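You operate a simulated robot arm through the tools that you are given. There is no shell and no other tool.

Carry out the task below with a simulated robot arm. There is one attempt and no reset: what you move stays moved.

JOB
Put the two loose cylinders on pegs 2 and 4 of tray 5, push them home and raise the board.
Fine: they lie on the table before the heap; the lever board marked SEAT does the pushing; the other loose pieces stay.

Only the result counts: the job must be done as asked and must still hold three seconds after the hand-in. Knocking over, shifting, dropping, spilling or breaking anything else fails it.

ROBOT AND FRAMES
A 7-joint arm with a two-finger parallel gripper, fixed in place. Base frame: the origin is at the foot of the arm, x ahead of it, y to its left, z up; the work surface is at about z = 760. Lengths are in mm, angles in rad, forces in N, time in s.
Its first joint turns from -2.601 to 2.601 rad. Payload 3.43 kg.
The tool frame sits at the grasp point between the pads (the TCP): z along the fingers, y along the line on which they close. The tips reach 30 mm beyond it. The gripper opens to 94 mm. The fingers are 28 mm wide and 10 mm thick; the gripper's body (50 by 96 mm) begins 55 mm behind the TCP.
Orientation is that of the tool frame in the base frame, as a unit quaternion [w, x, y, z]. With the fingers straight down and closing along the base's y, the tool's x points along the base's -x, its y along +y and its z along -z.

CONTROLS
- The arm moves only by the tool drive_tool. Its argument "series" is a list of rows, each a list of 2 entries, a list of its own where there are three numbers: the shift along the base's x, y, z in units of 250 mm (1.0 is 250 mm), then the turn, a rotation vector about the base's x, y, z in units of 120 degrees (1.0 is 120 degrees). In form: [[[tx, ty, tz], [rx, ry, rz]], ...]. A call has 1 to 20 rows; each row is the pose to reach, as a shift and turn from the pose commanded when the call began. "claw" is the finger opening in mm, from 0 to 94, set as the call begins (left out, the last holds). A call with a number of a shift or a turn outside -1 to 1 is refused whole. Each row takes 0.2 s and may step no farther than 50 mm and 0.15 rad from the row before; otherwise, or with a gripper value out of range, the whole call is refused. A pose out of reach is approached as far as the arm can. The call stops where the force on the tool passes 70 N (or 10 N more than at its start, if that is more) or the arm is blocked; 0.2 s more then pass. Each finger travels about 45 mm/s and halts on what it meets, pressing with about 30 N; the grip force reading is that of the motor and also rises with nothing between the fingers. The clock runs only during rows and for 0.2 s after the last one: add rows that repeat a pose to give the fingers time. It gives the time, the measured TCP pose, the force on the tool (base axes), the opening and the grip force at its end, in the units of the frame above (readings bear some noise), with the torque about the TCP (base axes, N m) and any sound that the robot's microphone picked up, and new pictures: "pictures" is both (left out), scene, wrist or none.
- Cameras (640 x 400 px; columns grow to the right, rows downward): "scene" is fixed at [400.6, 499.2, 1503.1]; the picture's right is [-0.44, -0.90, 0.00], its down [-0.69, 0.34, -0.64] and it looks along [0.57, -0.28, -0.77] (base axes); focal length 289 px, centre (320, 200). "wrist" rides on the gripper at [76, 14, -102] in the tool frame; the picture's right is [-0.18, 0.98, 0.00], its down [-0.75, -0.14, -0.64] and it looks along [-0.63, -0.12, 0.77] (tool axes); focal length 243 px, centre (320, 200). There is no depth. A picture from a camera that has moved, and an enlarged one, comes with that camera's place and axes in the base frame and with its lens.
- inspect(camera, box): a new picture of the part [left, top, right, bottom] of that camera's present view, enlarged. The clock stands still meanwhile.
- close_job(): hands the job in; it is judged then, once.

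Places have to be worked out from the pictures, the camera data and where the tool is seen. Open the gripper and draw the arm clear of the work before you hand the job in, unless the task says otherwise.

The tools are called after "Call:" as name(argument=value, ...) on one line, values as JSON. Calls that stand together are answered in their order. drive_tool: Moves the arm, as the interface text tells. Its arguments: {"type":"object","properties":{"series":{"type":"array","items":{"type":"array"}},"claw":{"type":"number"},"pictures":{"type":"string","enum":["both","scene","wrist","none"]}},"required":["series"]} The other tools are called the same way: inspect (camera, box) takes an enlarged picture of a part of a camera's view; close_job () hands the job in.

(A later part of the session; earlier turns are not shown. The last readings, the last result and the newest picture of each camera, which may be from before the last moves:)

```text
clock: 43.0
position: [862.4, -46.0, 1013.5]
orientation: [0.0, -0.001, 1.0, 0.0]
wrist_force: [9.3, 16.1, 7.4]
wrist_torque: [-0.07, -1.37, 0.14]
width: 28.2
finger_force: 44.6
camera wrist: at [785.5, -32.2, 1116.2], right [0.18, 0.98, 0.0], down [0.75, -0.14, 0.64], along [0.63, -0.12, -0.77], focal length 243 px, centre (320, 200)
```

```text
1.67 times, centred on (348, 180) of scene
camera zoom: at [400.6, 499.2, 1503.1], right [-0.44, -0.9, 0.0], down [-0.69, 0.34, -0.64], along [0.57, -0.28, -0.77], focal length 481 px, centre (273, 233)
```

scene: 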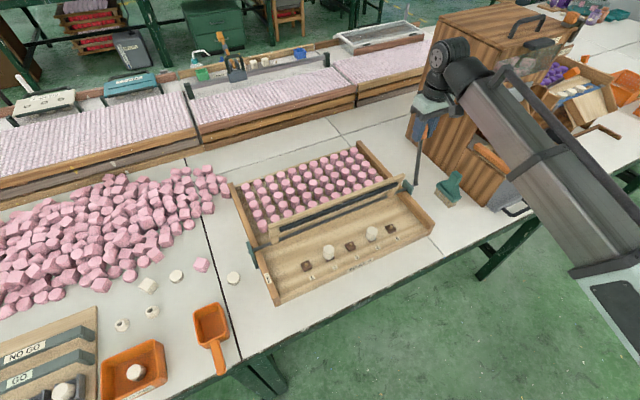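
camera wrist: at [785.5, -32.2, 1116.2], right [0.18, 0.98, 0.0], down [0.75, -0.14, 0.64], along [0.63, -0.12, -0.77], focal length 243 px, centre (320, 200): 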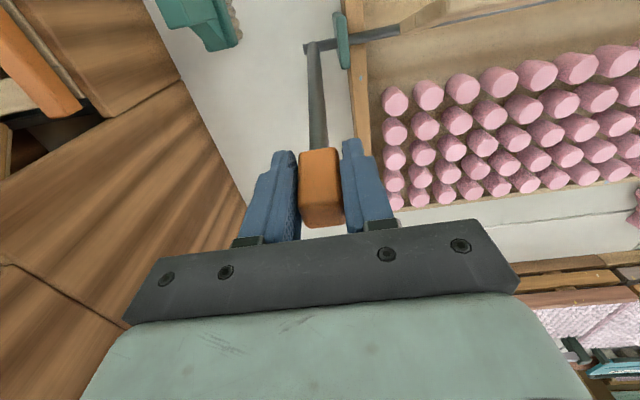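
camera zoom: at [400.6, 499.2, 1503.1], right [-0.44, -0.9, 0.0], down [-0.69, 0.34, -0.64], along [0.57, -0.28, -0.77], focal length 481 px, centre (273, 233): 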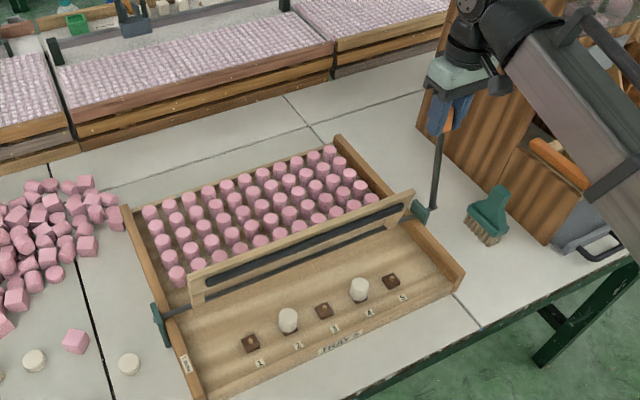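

The board follows the lever. The side force (16 N in y) says I should shift +2 mm in y. I'll continue the arc through the top to about −11°.

Call:
drive_tool(series=[[[-0.0484, 0.008, 0.0152], [0, 0, 0]], [[-0.0984, 0.008, 0.0212], [0, 0, 0]], [[-0.1488, 0.008, 0.024], [0, 0, 0]], [[-0.1996, 0.008, 0.0232], [0, 0, 0]], [[-0.25, 0.008, 0.0188], [0, 0, 0]], [[-0.2996, 0.008, 0.0108], [0, 0, 0]], [[-0.2996, 0.008, 0.0108], [0, 0, 0]]])

Call:
inspect(camera="scene", box=[220, 60, 476, 300])

```text
clock: 44.6
position: [783.8, -46.0, 1013.9]
orientation: [-0.001, 0.0, 1.0, 0.001]
wrist_force: [3.9, 8.3, 7.7]
wrist_torque: [0.0, -1.13, 0.07]
width: 28.3
finger_force: 44.7
camera wrist: at [707.1, -31.9, 1119.1], right [0.18, 0.98, 0.0], down [0.75, -0.14, 0.64], along [0.63, -0.12, -0.77], focal length 243 px, centre (320, 200)
```

scene: 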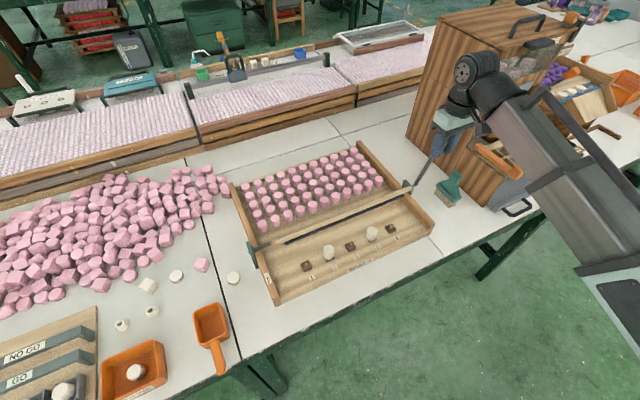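
wrist: 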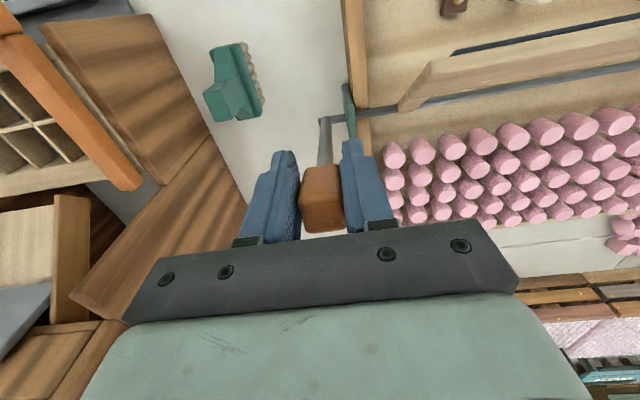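

```text
1.67 times, centred on (348, 180) of scene
camera zoom: at [400.6, 499.2, 1503.1], right [-0.44, -0.9, 0.0], down [-0.69, 0.34, -0.64], along [0.57, -0.28, -0.77], focal length 481 px, centre (273, 233)
```

zoom: 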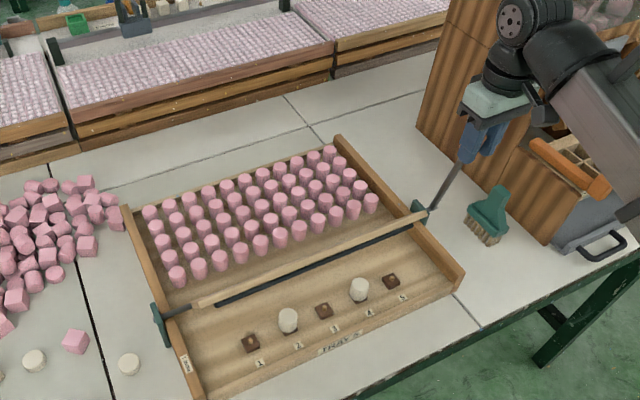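

The torque stays bounded near −1.1 N·m, so the knob is pivoting in the grip as intended. I'll continue the arc to about −41°.

Call:
drive_tool(series=[[[-0.0736, 0.004, -0.0184], [0, 0, 0]], [[-0.1448, 0.004, -0.0444], [0, 0, 0]], [[-0.2128, 0.004, -0.0776], [0, 0, 0]], [[-0.2772, 0.004, -0.1176], [0, 0, 0]], [[-0.3368, 0.004, -0.1644], [0, 0, 0]], [[-0.3368, 0.004, -0.1644], [0, 0, 0]]])

Call:
inspect(camera="scene", box=[220, 60, 476, 300])

```text
clock: 46.0
position: [699.0, -44.4, 972.0]
orientation: [-0.002, 0.002, 1.0, -0.002]
wrist_force: [-5.0, -27.8, 3.5]
wrist_torque: [0.41, 0.03, -0.38]
width: 30.5
finger_force: 14.7
camera wrist: at [623.9, -30.4, 1075.8], right [0.19, 0.98, 0.0], down [0.75, -0.14, 0.64], along [0.63, -0.12, -0.77], focal length 243 px, centre (320, 200)
```

scene: 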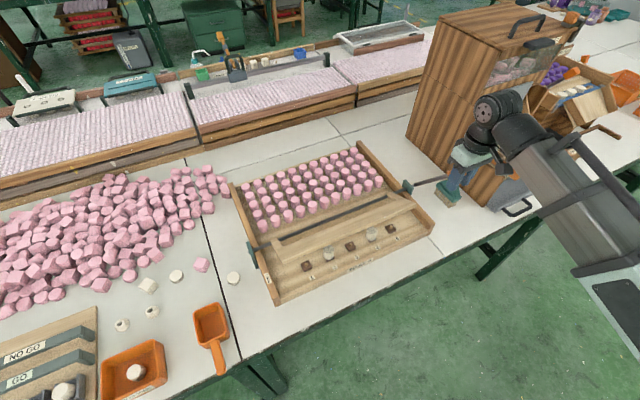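
wrist: 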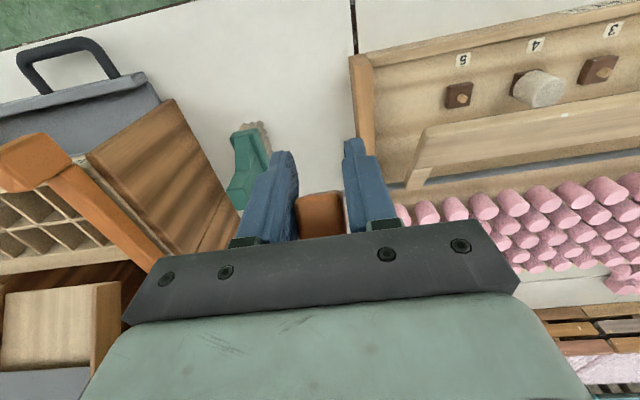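

```text
1.67 times, centred on (348, 180) of scene
camera zoom: at [400.6, 499.2, 1503.1], right [-0.44, -0.9, 0.0], down [-0.69, 0.34, -0.64], along [0.57, -0.28, -0.77], focal length 481 px, centre (273, 233)
```

zoom: 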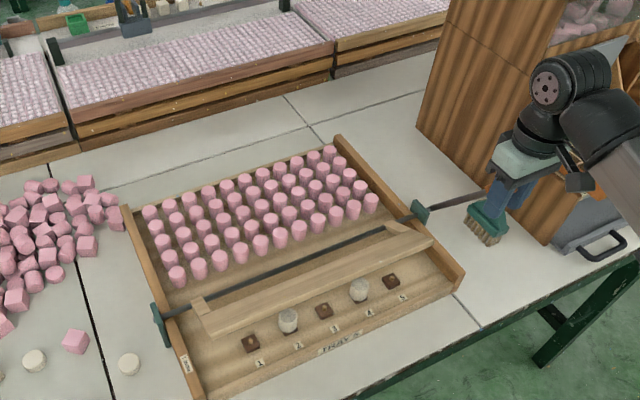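

The pads have been forced open to 30.5 mm with a −28 N side force, and the knob looks shifted in the grip. I'll inspect closely before moving further.

Call:
inspect(camera="wrist", box=[230, 130, 410, 250])

Call:
inspect(camera="scene", box=[390, 130, 518, 220])

Call:
inspect(camera="wrist", box=[390, 20, 640, 200])

```text
3.33 times, centred on (320, 190) of wrist
camera zoom: at [623.9, -30.4, 1075.8], right [0.19, 0.98, 0.0], down [0.75, -0.14, 0.64], along [0.63, -0.12, -0.77], focal length 809 px, centre (320, 233)
```

zoom: 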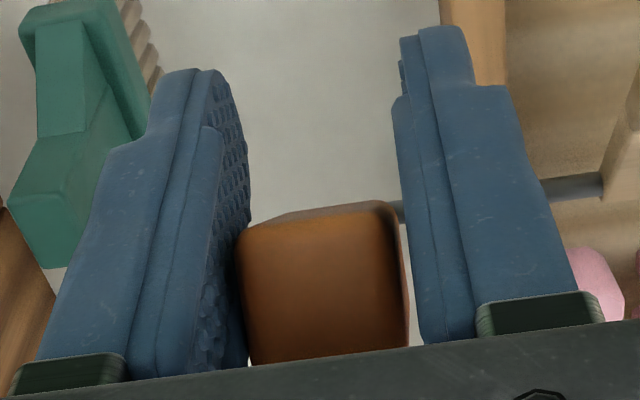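

```text
4.44 times, centred on (454, 175) of scene
camera zoom: at [400.6, 499.2, 1503.1], right [-0.44, -0.9, 0.0], down [-0.69, 0.34, -0.64], along [0.57, -0.28, -0.77], focal length 1284 px, centre (-276, 311)
```

zoom: 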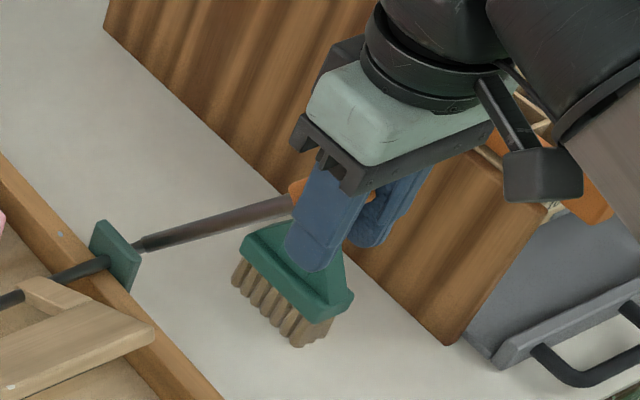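

```text
2.22 times, centred on (515, 110) of wrist
camera zoom: at [623.9, -30.4, 1075.8], right [0.19, 0.98, 0.0], down [0.75, -0.14, 0.64], along [0.63, -0.12, -0.77], focal length 539 px, centre (-113, 400)
```

zoom: 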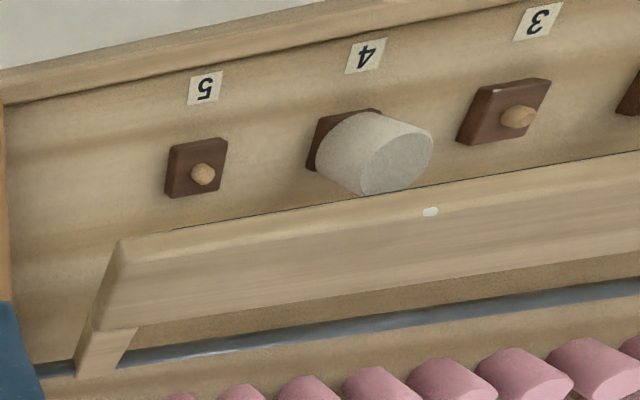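

The knob lags about 14 mm behind the TCP and the tool sits too far in +y. I'll back the tool toward the knob with a small −y correction to re-centre the grip.

Call:
drive_tool(series=[[[0.0, -0.006, 0.0], [0, 0, 0]], [[0.02, -0.01, 0.008], [0, 0, 0]], [[0.04, -0.01, 0.014], [0, 0, 0]], [[0.04, -0.01, 0.014], [0, 0, 0]]])

Call:
inspect(camera="wrist", box=[230, 130, 410, 250])

Call:
inspect(camera="scene", box=[390, 130, 518, 220])

```text
clock: 47.0
position: [707.1, -46.3, 974.4]
orientation: [-0.001, 0.002, 1.0, -0.001]
wrist_force: [-15.6, -24.8, 10.3]
wrist_torque: [0.54, 0.8, -0.33]
width: 28.0
finger_force: 45.2
camera wrist: at [632.2, -31.5, 1079.3], right [0.19, 0.98, 0.0], down [0.75, -0.14, 0.64], along [0.63, -0.12, -0.77], focal length 243 px, centre (320, 200)
```

scene: 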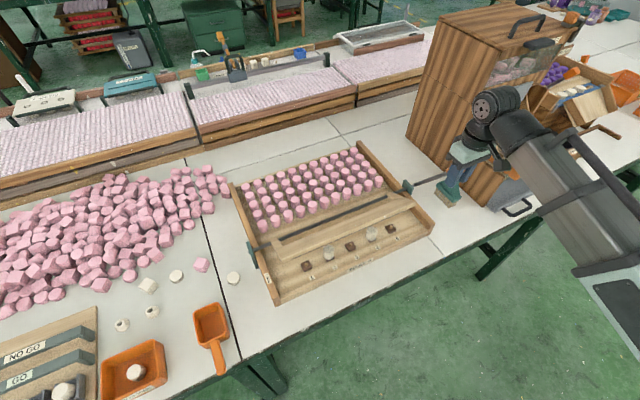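
wrist: 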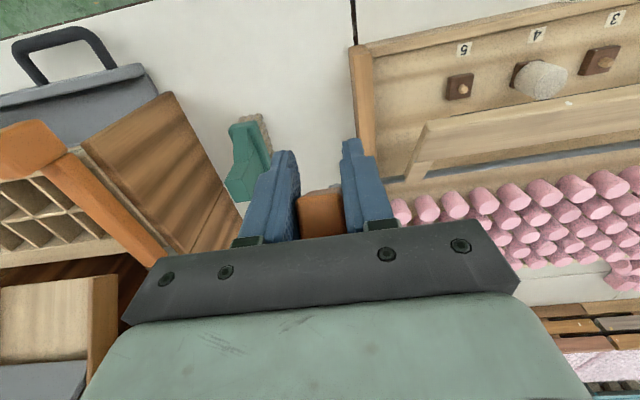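

```text
3.33 times, centred on (320, 190) of wrist
camera zoom: at [632.2, -31.5, 1079.3], right [0.19, 0.98, 0.0], down [0.75, -0.14, 0.64], along [0.63, -0.12, -0.77], focal length 809 px, centre (320, 233)
```

zoom: 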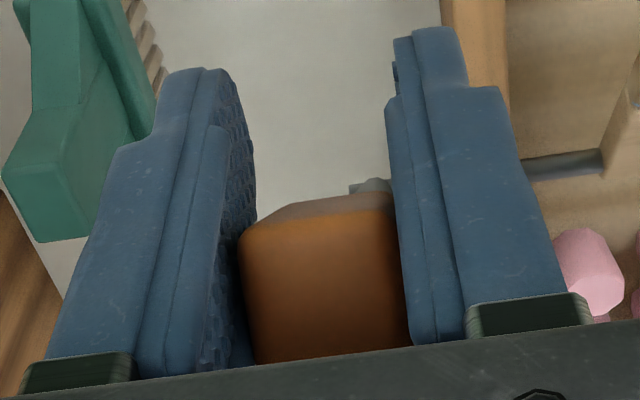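

```text
4.44 times, centred on (454, 175) of scene
camera zoom: at [400.6, 499.2, 1503.1], right [-0.44, -0.9, 0.0], down [-0.69, 0.34, -0.64], along [0.57, -0.28, -0.77], focal length 1284 px, centre (-276, 311)
```

zoom: 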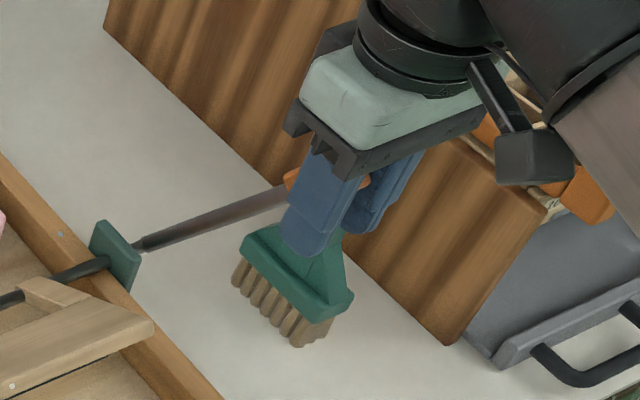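

The static balance shows the hinge is nearly free, with about 0.17 N·m of gravity torque. From here I'll move the gripper rigidly with the lever, rotating the tool about y around the pivot so that no slip is needed: 15° more, with −1.5 mm in y.

Call:
drive_tool(series=[[[-0.0234, -0.006, -0.0212], [0, -0.0208, 0]], [[-0.0468, -0.006, -0.0424], [0, -0.0417, 0]], [[-0.0682, -0.006, -0.0656], [0, -0.0625, 0]], [[-0.0896, -0.006, -0.0888], [0, -0.0833, 0]], [[-0.109, -0.006, -0.114], [0, -0.1042, 0]], [[-0.1284, -0.006, -0.1392], [0, -0.125, 0]], [[-0.1284, -0.006, -0.1392], [0, -0.125, 0]]])

Call:
inspect(camera="wrist", box=[230, 130, 410, 250])

Call:
inspect(camera="scene", box=[240, 150, 496, 310])

```text
clock: 48.6
position: [676.9, -45.0, 942.7]
orientation: [0.13, -0.001, 0.991, 0.001]
wrist_force: [-32.8, 3.2, 26.1]
wrist_torque: [-0.25, -0.34, -0.03]
width: 27.9
finger_force: 45.2
camera wrist: at [576.0, -32.3, 1023.0], right [0.18, 0.98, 0.05], down [0.56, -0.14, 0.81], along [0.81, -0.12, -0.58], focal length 243 px, centre (320, 200)
```

scene: 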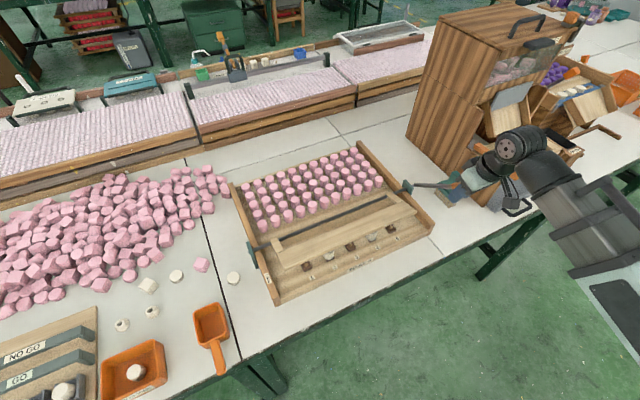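
wrist: 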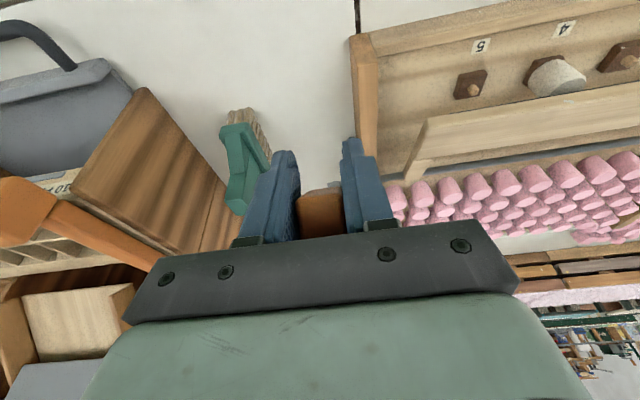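

```text
3.33 times, centred on (320, 190) of wrist
camera zoom: at [576.0, -32.3, 1023.0], right [0.18, 0.98, 0.05], down [0.56, -0.14, 0.81], along [0.81, -0.12, -0.58], focal length 809 px, centre (320, 233)
```

zoom: 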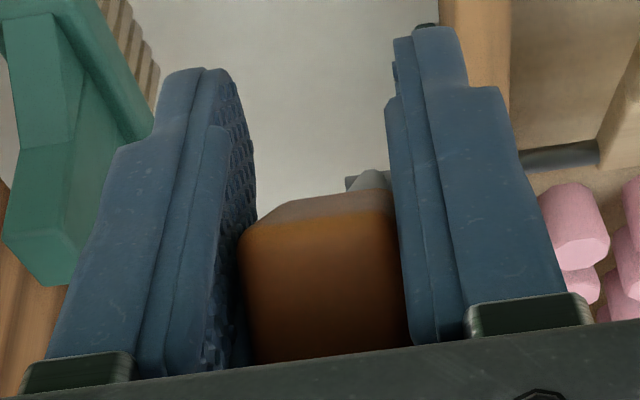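

```text
2.50 times, centred on (368, 230) of scene
camera zoom: at [400.6, 499.2, 1503.1], right [-0.44, -0.9, 0.0], down [-0.69, 0.34, -0.64], along [0.57, -0.28, -0.77], focal length 722 px, centre (200, 125)
```

zoom: 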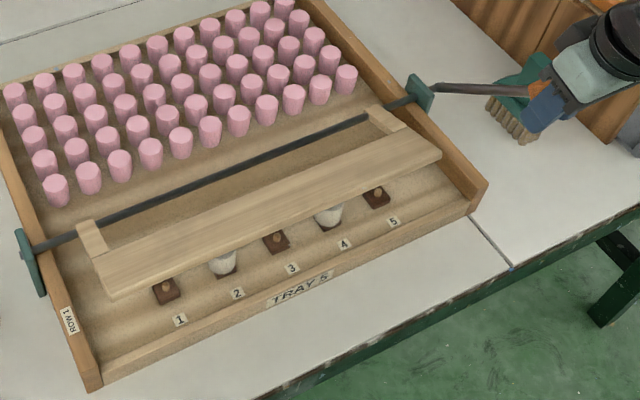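

The board swung with the lever and is now just over the cylinders. The force is purely radial (about 42 N outward), so I'll step outward 3 mm, use a corrected pivot x≈820, and rotate another 8°.

Call:
drive_tool(series=[[[-0.0096, 0, 0.0072], [0, 0, 0]], [[-0.0244, 0, -0.0132], [0, -0.0167, 0]], [[-0.0388, 0, -0.0344], [0, -0.0333, 0]], [[-0.052, 0, -0.056], [0, -0.05, 0]], [[-0.0648, 0, -0.078], [0, -0.0667, 0]], [[-0.0648, 0, -0.078], [0, -0.0667, 0]]])

Call:
inspect(camera="scene", box=[240, 150, 496, 310])

Call:
inspect(camera="wrist", box=[390, 20, 640, 200])

```text
clock: 50.0
position: [661.3, -45.7, 921.8]
orientation: [0.199, 0.0, 0.98, -0.001]
wrist_force: [4.5, 2.0, -8.7]
wrist_torque: [0.04, 1.24, 0.06]
width: 28.1
finger_force: 44.6
camera wrist: at [551.8, -31.8, 987.5], right [0.17, 0.98, 0.07], down [0.44, -0.14, 0.89], along [0.88, -0.12, -0.46], focal length 243 px, centre (320, 200)
```

scene: 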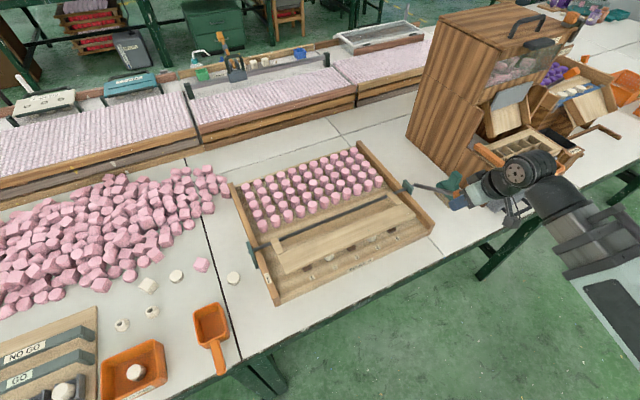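
wrist: 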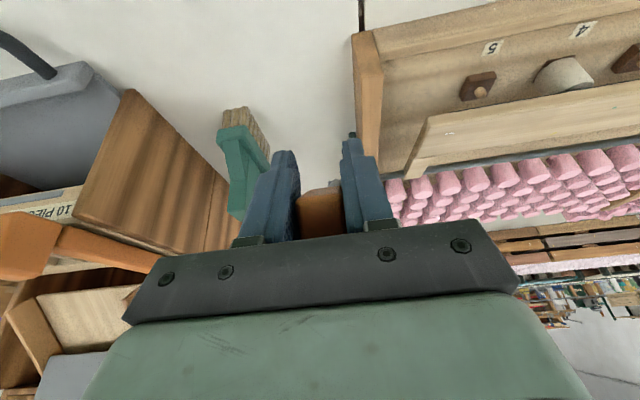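

```text
2.50 times, centred on (368, 230) of scene
camera zoom: at [400.6, 499.2, 1503.1], right [-0.44, -0.9, 0.0], down [-0.69, 0.34, -0.64], along [0.57, -0.28, -0.77], focal length 722 px, centre (200, 125)
```

zoom: 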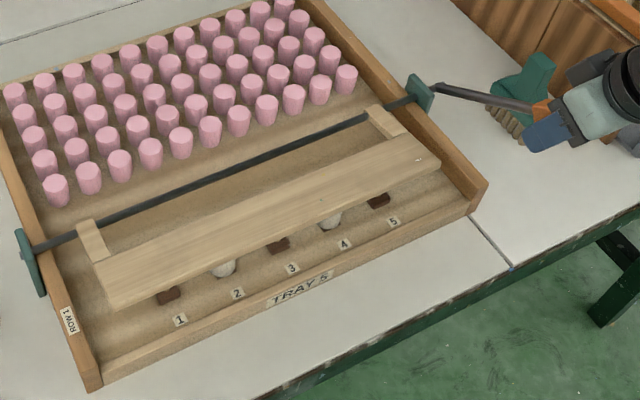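

```text
2.22 times, centred on (515, 110) of wrist
camera zoom: at [551.8, -31.8, 987.5], right [0.17, 0.98, 0.07], down [0.44, -0.14, 0.89], along [0.88, -0.12, -0.46], focal length 539 px, centre (-113, 400)
```

zoom: 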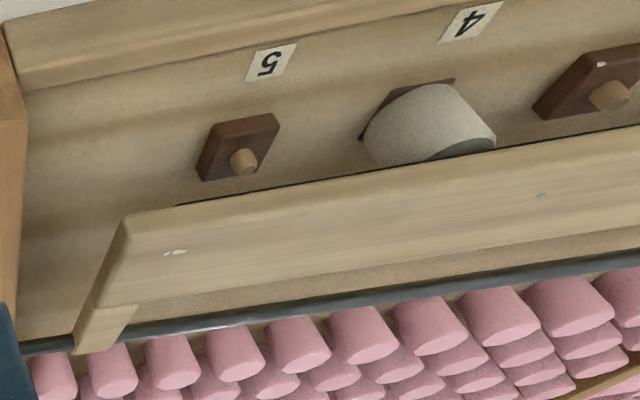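

The forces are small now, with slight downward load on the lever. I'll press another 6° and watch for the seating resistance and any sound.

Call:
drive_tool(series=[[[-0.0086, 0, -0.017], [0, -0.0125, 0]], [[-0.0172, 0, -0.034], [0, -0.025, 0]], [[-0.025, 0, -0.0514], [0, -0.0375, 0]], [[-0.0328, 0, -0.0688], [0, -0.05, 0]], [[-0.0328, 0, -0.0688], [0, -0.05, 0]]])

Call:
inspect(camera="scene", box=[240, 150, 496, 310])

Call:
inspect(camera="wrist", box=[390, 20, 640, 200])

```text
clock: 51.2
position: [655.7, -46.8, 905.9]
orientation: [0.253, -0.001, 0.967, 0.001]
wrist_force: [12.8, 9.6, 32.3]
wrist_torque: [-0.18, 0.37, 0.01]
width: 28.2
finger_force: 45.0
camera wrist: at [538.8, -32.1, 959.5], right [0.16, 0.98, 0.09], down [0.34, -0.14, 0.93], along [0.93, -0.12, -0.36], focal length 243 px, centre (320, 200)
```

scene: 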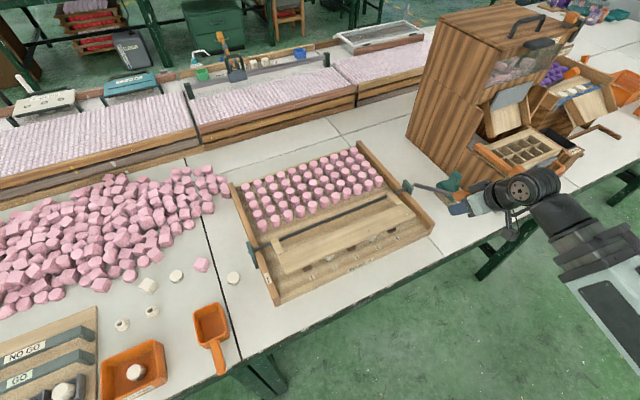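
wrist: 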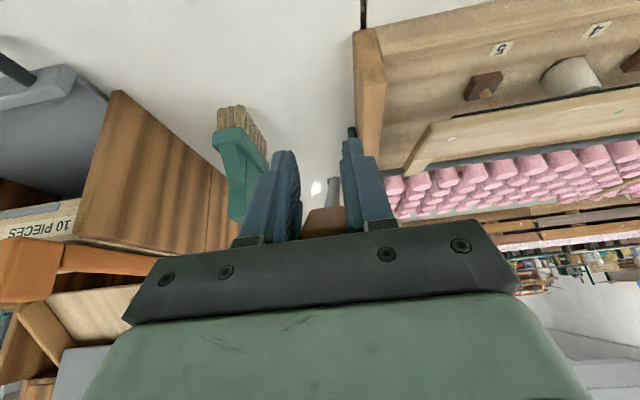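

```text
2.50 times, centred on (368, 230) of scene
camera zoom: at [400.6, 499.2, 1503.1], right [-0.44, -0.9, 0.0], down [-0.69, 0.34, -0.64], along [0.57, -0.28, -0.77], focal length 722 px, centre (200, 125)
```

zoom: 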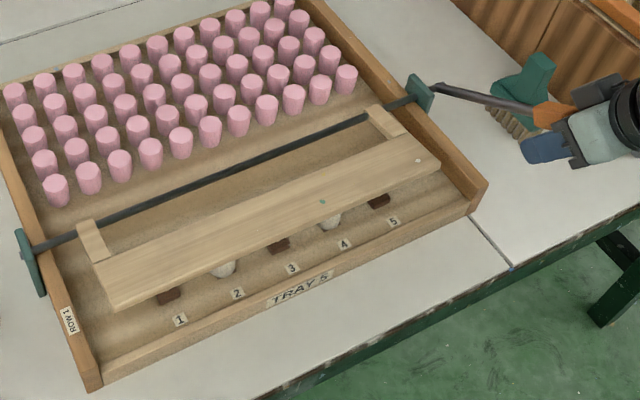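

```text
2.22 times, centred on (515, 110) of wrist
camera zoom: at [538.8, -32.1, 959.5], right [0.16, 0.98, 0.09], down [0.34, -0.14, 0.93], along [0.93, -0.12, -0.36], focal length 539 px, centre (-113, 400)
```

zoom: 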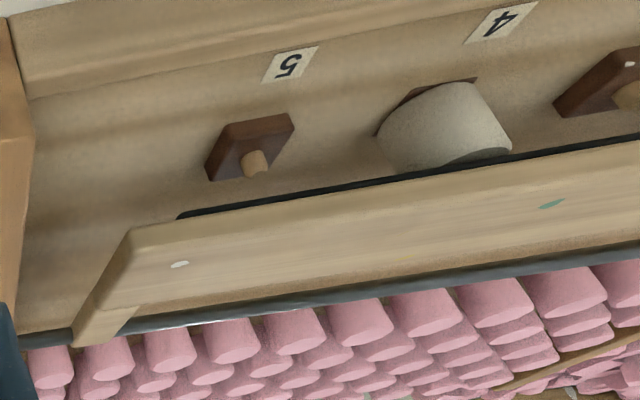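

The board stopped moving while lever load rose to about 6.6 N·m, so the pad is bearing on the cylinders. I'll look closely at the gap between the cylinder bases and blocks, and at the grip.

Call:
inspect(camera="scene", box=[300, 225, 396, 285])

Call:
inspect(camera="wrist", box=[230, 130, 410, 250])

Call:
inspect(camera="wrist", box=[520, 20, 640, 110])

Call:
inspect(camera="scene", box=[390, 140, 518, 230])

```text
6.67 times, centred on (348, 255) of scene
camera zoom: at [400.6, 499.2, 1503.1], right [-0.44, -0.9, 0.0], down [-0.69, 0.34, -0.64], along [0.57, -0.28, -0.77], focal length 1925 px, centre (133, -167)
```

zoom: 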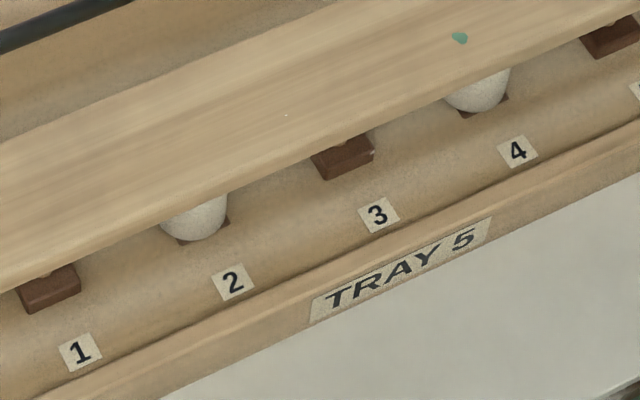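

```text
3.33 times, centred on (320, 190) of wrist
camera zoom: at [538.8, -32.1, 959.5], right [0.16, 0.98, 0.09], down [0.34, -0.14, 0.93], along [0.93, -0.12, -0.36], focal length 809 px, centre (320, 233)
```

zoom: 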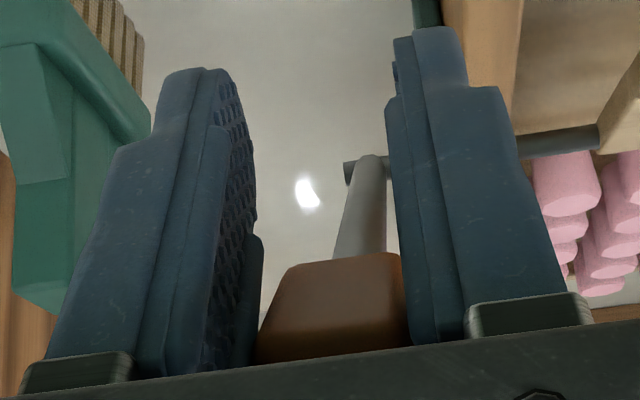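

```text
4.44 times, centred on (580, 65) of wrist
camera zoom: at [538.8, -32.1, 959.5], right [0.16, 0.98, 0.09], down [0.34, -0.14, 0.93], along [0.93, -0.12, -0.36], focal length 1078 px, centre (-836, 800)
```

zoom: 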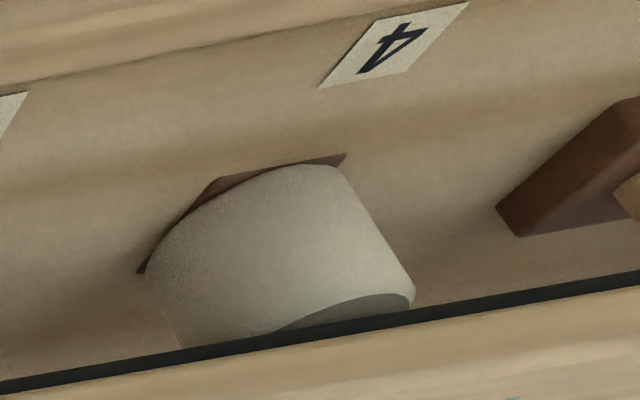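

```text
4.44 times, centred on (454, 185) of scene
camera zoom: at [400.6, 499.2, 1503.1], right [-0.44, -0.9, 0.0], down [-0.69, 0.34, -0.64], along [0.57, -0.28, -0.77], focal length 1284 px, centre (-276, 267)
```

zoom: 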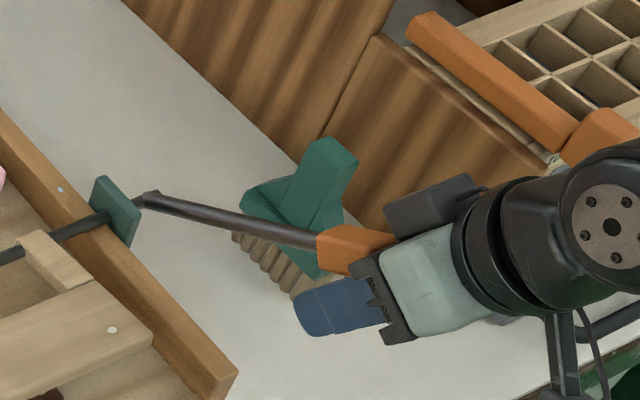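

The cylinder bases dropped about 6 mm relative to the earlier picture and then stopped hard. I'll start raising the board with the same rigid rotation in reverse, then check the seating.

Call:
drive_tool(series=[[[0.0136, 0, 0.0282], [0, 0.0208, 0]], [[0.0272, 0, 0.0564], [0, 0.0417, 0]], [[0.0432, 0, 0.0834], [0, 0.0625, 0]], [[0.0592, 0, 0.1104], [0, 0.0833, 0]], [[0.0776, 0, 0.136], [0, 0.1042, 0]], [[0.096, 0, 0.1616], [0, 0.125, 0]], [[0.096, 0, 0.1616], [0, 0.125, 0]]])

Call:
inspect(camera="scene", box=[300, 225, 396, 285])

Call:
inspect(camera="wrist", box=[230, 130, 410, 250])

Call:
inspect(camera="wrist", box=[430, 10, 640, 160])

```text
clock: 52.8
position: [679.4, -46.0, 944.9]
orientation: [0.121, -0.001, 0.993, 0.001]
wrist_force: [20.1, 25.2, -22.8]
wrist_torque: [-0.78, 0.64, 0.11]
width: 27.9
finger_force: 45.3
camera wrist: at [581.1, -32.3, 1027.4], right [0.18, 0.98, 0.05], down [0.58, -0.14, 0.8], along [0.8, -0.12, -0.59], focal length 243 px, centre (320, 200)
```

scene: 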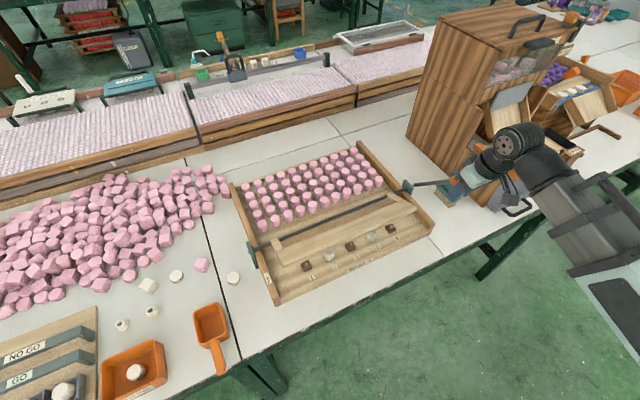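
wrist: 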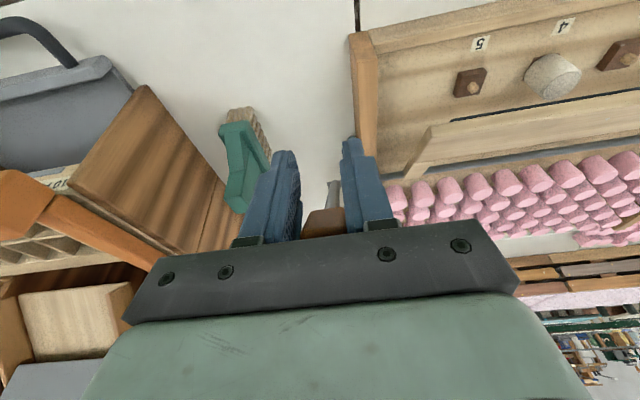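

```text
6.67 times, centred on (348, 255) of scene
camera zoom: at [400.6, 499.2, 1503.1], right [-0.44, -0.9, 0.0], down [-0.69, 0.34, -0.64], along [0.57, -0.28, -0.77], focal length 1925 px, centre (133, -167)
```

zoom: 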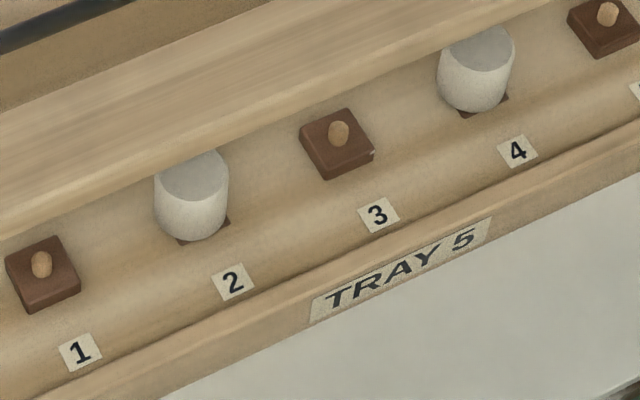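

```text
3.33 times, centred on (320, 190) of wrist
camera zoom: at [581.1, -32.3, 1027.4], right [0.18, 0.98, 0.05], down [0.58, -0.14, 0.8], along [0.8, -0.12, -0.59], focal length 809 px, centre (320, 233)
```

zoom: 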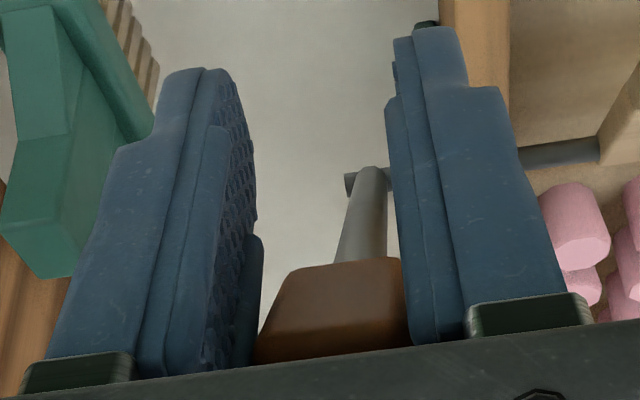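

```text
2.67 times, centred on (535, 85) of wrist
camera zoom: at [581.1, -32.3, 1027.4], right [0.18, 0.98, 0.05], down [0.58, -0.14, 0.8], along [0.8, -0.12, -0.59], focal length 647 px, centre (-253, 507)
```

zoom: 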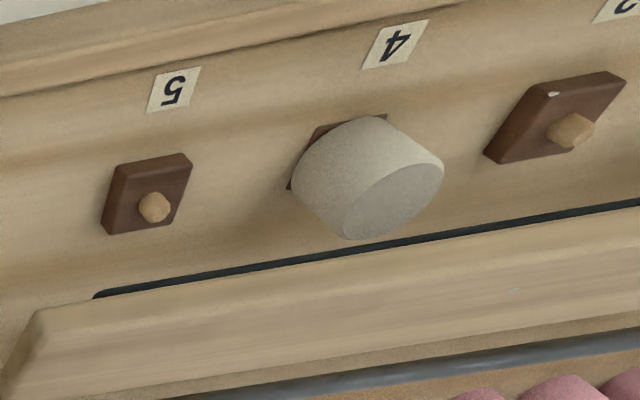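

The cylinders look upright and lower, with only slivers of block corners showing, and the board stop was hard under about 75 N, so they appear home. I'll keep raising: relieve radially by 3 mm and in y by +1.5 mm, then rotate another 20°.

Call:
drive_tool(series=[[[0.0096, 0.006, -0.0072], [0, 0, 0]], [[0.029, 0.006, 0.0165], [0, 0.0208, 0]], [[0.0496, 0.006, 0.0396], [0, 0.0417, 0]], [[0.071, 0.006, 0.062], [0, 0.0625, 0]], [[0.0932, 0.006, 0.0828], [0, 0.0833, 0]], [[0.1308, 0.006, 0.1148], [0, 0.1167, 0]], [[0.16, 0.006, 0.137], [0, 0.1417, 0]], [[0.1912, 0.006, 0.1572], [0, 0.1667, 0]], [[0.1912, 0.006, 0.1572], [0, 0.1667, 0]]])

Call:
inspect(camera="wrist", box=[230, 130, 410, 250])

Call:
inspect(camera="scene", box=[240, 110, 496, 290])

```text
clock: 54.8
position: [725.8, -45.9, 984.6]
orientation: [-0.052, 0.001, 0.999, -0.001]
wrist_force: [-4.2, -8.3, 13.4]
wrist_torque: [0.13, -0.83, -0.22]
width: 28.2
finger_force: 45.1
camera wrist: at [660.1, -31.8, 1096.0], right [0.18, 0.98, -0.02], down [0.82, -0.14, 0.56], along [0.55, -0.12, -0.83], focal length 243 px, centre (320, 200)
```

scene: 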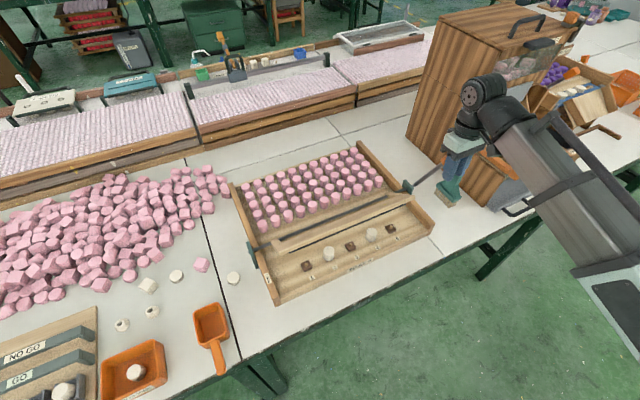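
wrist: 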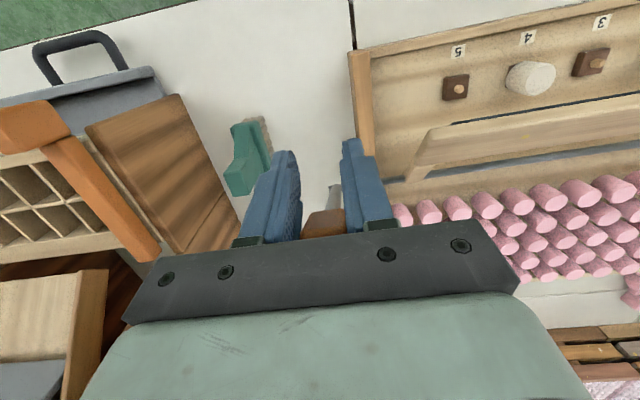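

```text
3.33 times, centred on (320, 190) of wrist
camera zoom: at [660.1, -31.8, 1096.0], right [0.18, 0.98, -0.02], down [0.82, -0.14, 0.56], along [0.55, -0.12, -0.83], focal length 809 px, centre (320, 233)
```

zoom: 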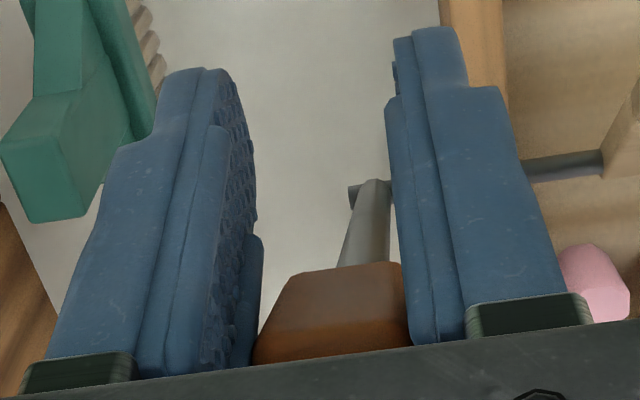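

```text
2.22 times, centred on (368, 200) of scene
camera zoom: at [400.6, 499.2, 1503.1], right [-0.44, -0.9, 0.0], down [-0.69, 0.34, -0.64], along [0.57, -0.28, -0.77], focal length 642 px, centre (213, 200)
```

zoom: 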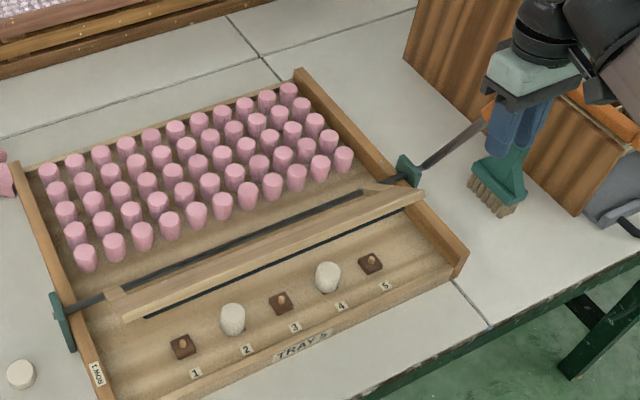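

The board is rising with the lever and both cylinders are standing seated. I'll continue the rigid rotation another 25° (tool tilt to about +31°).

Call:
drive_tool(series=[[[0.0258, -0.002, 0.0175], [0, 0.0208, 0]], [[0.0516, -0.002, 0.034], [0, 0.0417, 0]], [[0.0796, -0.002, 0.0472], [0, 0.0625, 0]], [[0.1076, -0.002, 0.06], [0, 0.0833, 0]], [[0.1368, -0.002, 0.0708], [0, 0.1042, 0]], [[0.166, -0.002, 0.0812], [0, 0.125, 0]], [[0.1958, -0.002, 0.0896], [0, 0.1458, 0]], [[0.2256, -0.002, 0.0976], [0, 0.1667, 0]], [[0.256, -0.002, 0.103], [0, 0.1875, 0]], [[0.2864, -0.002, 0.108], [0, 0.2083, 0]], [[0.2864, -0.002, 0.108], [0, 0.2083, 0]]])

Call:
inspect(camera="scene", box=[240, 60, 496, 240])

Call:
inspect(camera="wrist", box=[230, 130, 410, 250])

```text
clock: 55.6
position: [746.0, -46.6, 986.5]
orientation: [-0.09, 0.0, 0.996, 0.0]
wrist_force: [0.2, 0.4, -9.2]
wrist_torque: [-0.04, -0.84, 0.0]
width: 28.0
finger_force: 44.6
out of reach, approached as far as the arm can: row 3
stopped in row 3: the force on the tool passed its limit at 89 N (the readings are from after the stop); the commanded pose is now the measured one
camera wrist: at [688.4, -31.9, 1102.5], right [0.18, 0.98, -0.03], down [0.86, -0.14, 0.5], along [0.48, -0.12, -0.87], focal length 243 px, centre (320, 200)
```

scene: 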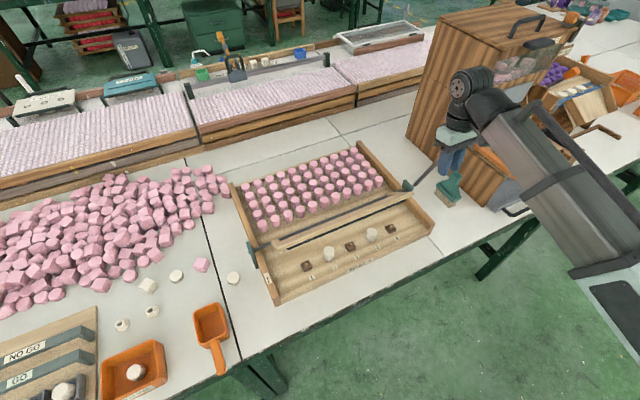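
wrist: 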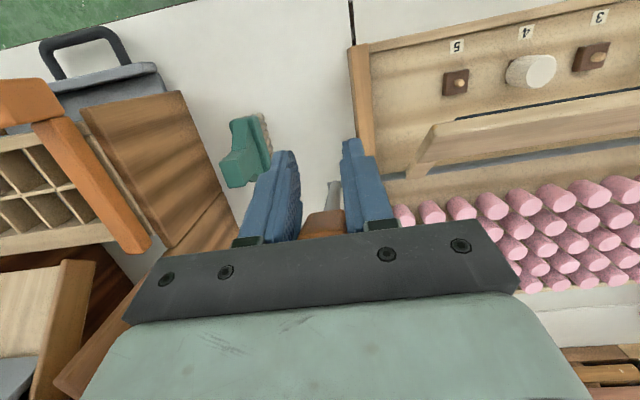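

```text
2.22 times, centred on (368, 150) of scene
camera zoom: at [400.6, 499.2, 1503.1], right [-0.44, -0.9, 0.0], down [-0.69, 0.34, -0.64], along [0.57, -0.28, -0.77], focal length 642 px, centre (213, 311)
```

zoom: 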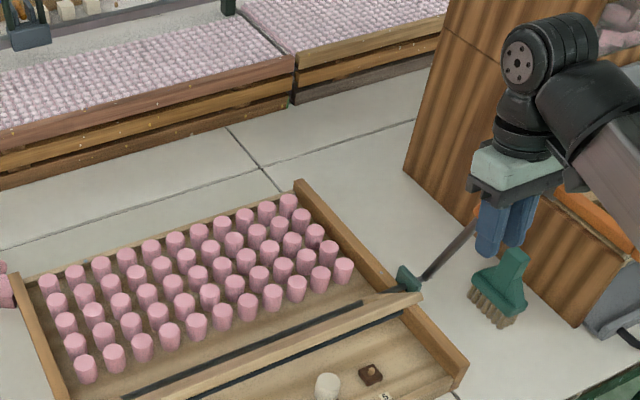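

```text
3.33 times, centred on (320, 190) of wrist
camera zoom: at [688.4, -31.9, 1102.5], right [0.18, 0.98, -0.03], down [0.86, -0.14, 0.5], along [0.48, -0.12, -0.87], focal length 809 px, centre (320, 233)
```

zoom: 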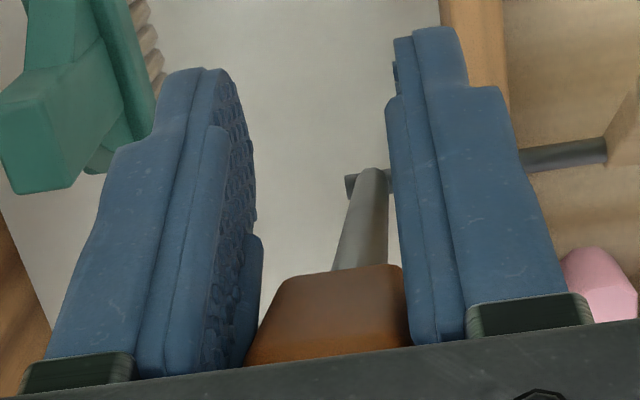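

The arm hits a joint limit beyond about 10° positive tilt, so I'll let the knob pivot in the pads instead. It is at about (768, 1006), lever near −17°. I'll translate along the arc to +11° while easing the tool back to vertical.

Call:
drive_tool(series=[[[0.0464, 0, 0.0108], [0, -0.0104, 0]], [[0.0936, 0, 0.0184], [0, -0.0208, 0]], [[0.1384, 0, 0.0228], [0, -0.0313, 0]], [[0.184, 0, 0.0248], [0, -0.0417, 0]], [[0.184, 0, 0.0248], [0, -0.0417, 0]]])

Call:
inspect(camera="scene", box=[240, 60, 496, 240])

Call:
inspect(camera="wrist", box=[230, 130, 410, 250])

```text
clock: 56.8
position: [792.5, -45.9, 991.6]
orientation: [-0.049, 0.0, 0.999, -0.001]
wrist_force: [-3.0, 0.6, -2.7]
wrist_torque: [0.24, 0.57, -0.02]
width: 28.2
finger_force: 45.0
camera wrist: at [725.8, -31.8, 1102.6], right [0.18, 0.98, -0.02], down [0.81, -0.14, 0.57], along [0.55, -0.12, -0.82], focal length 243 px, centre (320, 200)
```

scene: 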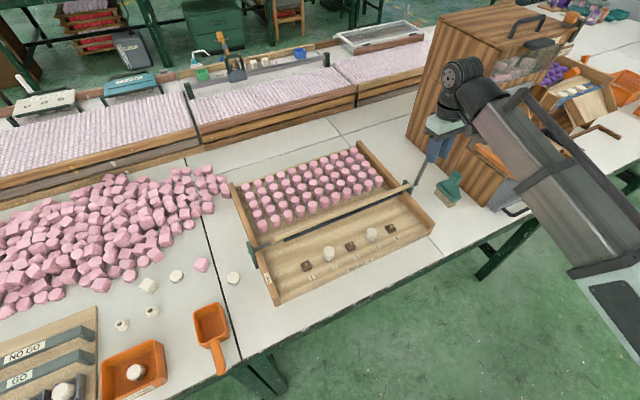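
wrist: 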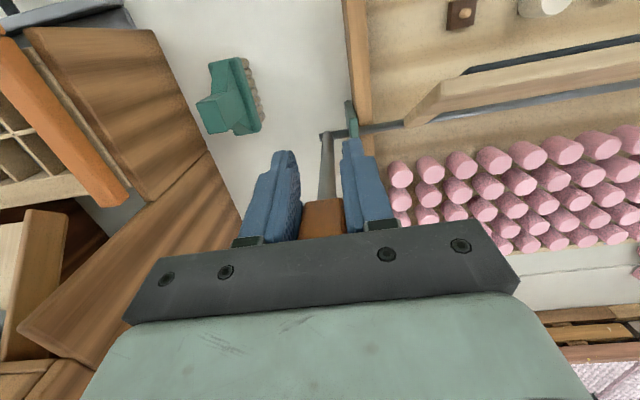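

```text
2.22 times, centred on (368, 150) of scene
camera zoom: at [400.6, 499.2, 1503.1], right [-0.44, -0.9, 0.0], down [-0.69, 0.34, -0.64], along [0.57, -0.28, -0.77], focal length 642 px, centre (213, 311)
```

zoom: 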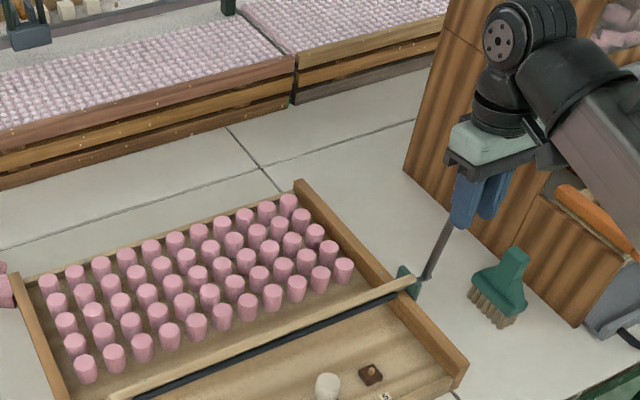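

```text
3.33 times, centred on (320, 190) of wrist
camera zoom: at [725.8, -31.8, 1102.6], right [0.18, 0.98, -0.02], down [0.81, -0.14, 0.57], along [0.55, -0.12, -0.82], focal length 809 px, centre (320, 233)
```

zoom: 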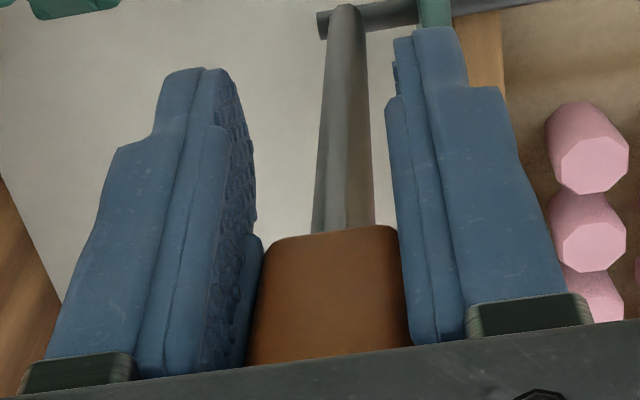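

The slip-pivot works well with tiny forces, and the board is nearly upright. I'll continue to about +25°.

Call:
drive_tool(series=[[[0.046, 0, -0.0008], [0, -0.0104, 0]], [[0.0916, 0, -0.004], [0, -0.0208, 0]], [[0.1368, 0, -0.01], [0, -0.0313, 0]], [[0.182, 0, -0.0192], [0, -0.0417, 0]], [[0.2244, 0, -0.0288], [0, -0.0417, 0]], [[0.2664, 0, -0.0412], [0, -0.0417, 0]], [[0.3076, 0, -0.056], [0, -0.0417, 0]], [[0.3476, 0, -0.0732], [0, -0.0417, 0]], [[0.3476, 0, -0.0732], [0, -0.0417, 0]]])

Call:
inspect(camera="scene", box=[220, 60, 476, 300])

Call:
inspect(camera="wrist", box=[230, 130, 410, 250])

```text
clock: 58.8
position: [878.2, -46.4, 974.7]
orientation: [-0.004, 0.001, 1.0, -0.002]
wrist_force: [4.3, -12.4, 22.7]
wrist_torque: [0.68, 0.67, -0.11]
width: 28.3
finger_force: 44.9
camera wrist: at [802.7, -31.5, 1078.1], right [0.19, 0.98, 0.0], down [0.76, -0.14, 0.64], along [0.62, -0.12, -0.77], focal length 243 px, centre (320, 200)
```

scene: 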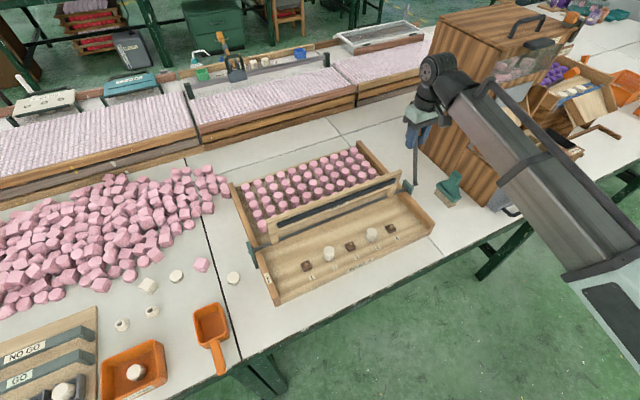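
wrist: 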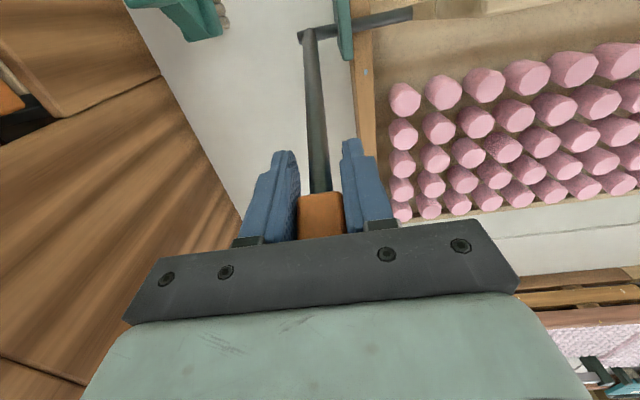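

```text
1.67 times, centred on (348, 180) of scene
camera zoom: at [400.6, 499.2, 1503.1], right [-0.44, -0.9, 0.0], down [-0.69, 0.34, -0.64], along [0.57, -0.28, -0.77], focal length 481 px, centre (273, 233)
```

zoom: 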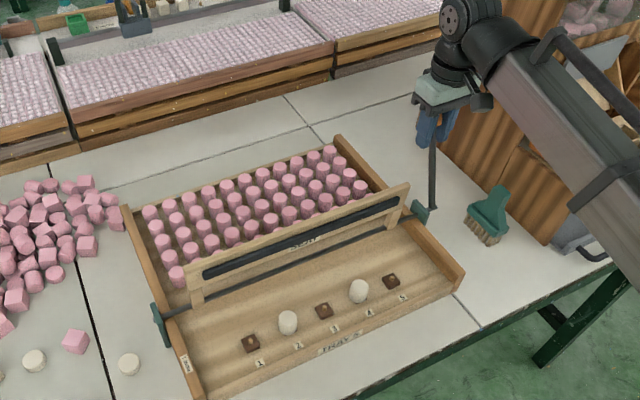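

```text
3.33 times, centred on (320, 190) of wrist
camera zoom: at [802.7, -31.5, 1078.1], right [0.19, 0.98, 0.0], down [0.76, -0.14, 0.64], along [0.62, -0.12, -0.77], focal length 809 px, centre (320, 233)
```

zoom: 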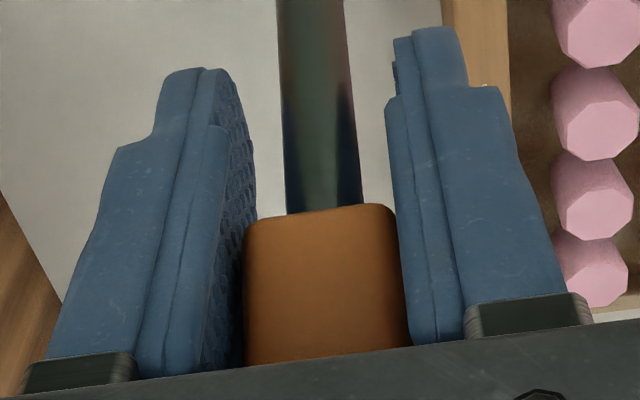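

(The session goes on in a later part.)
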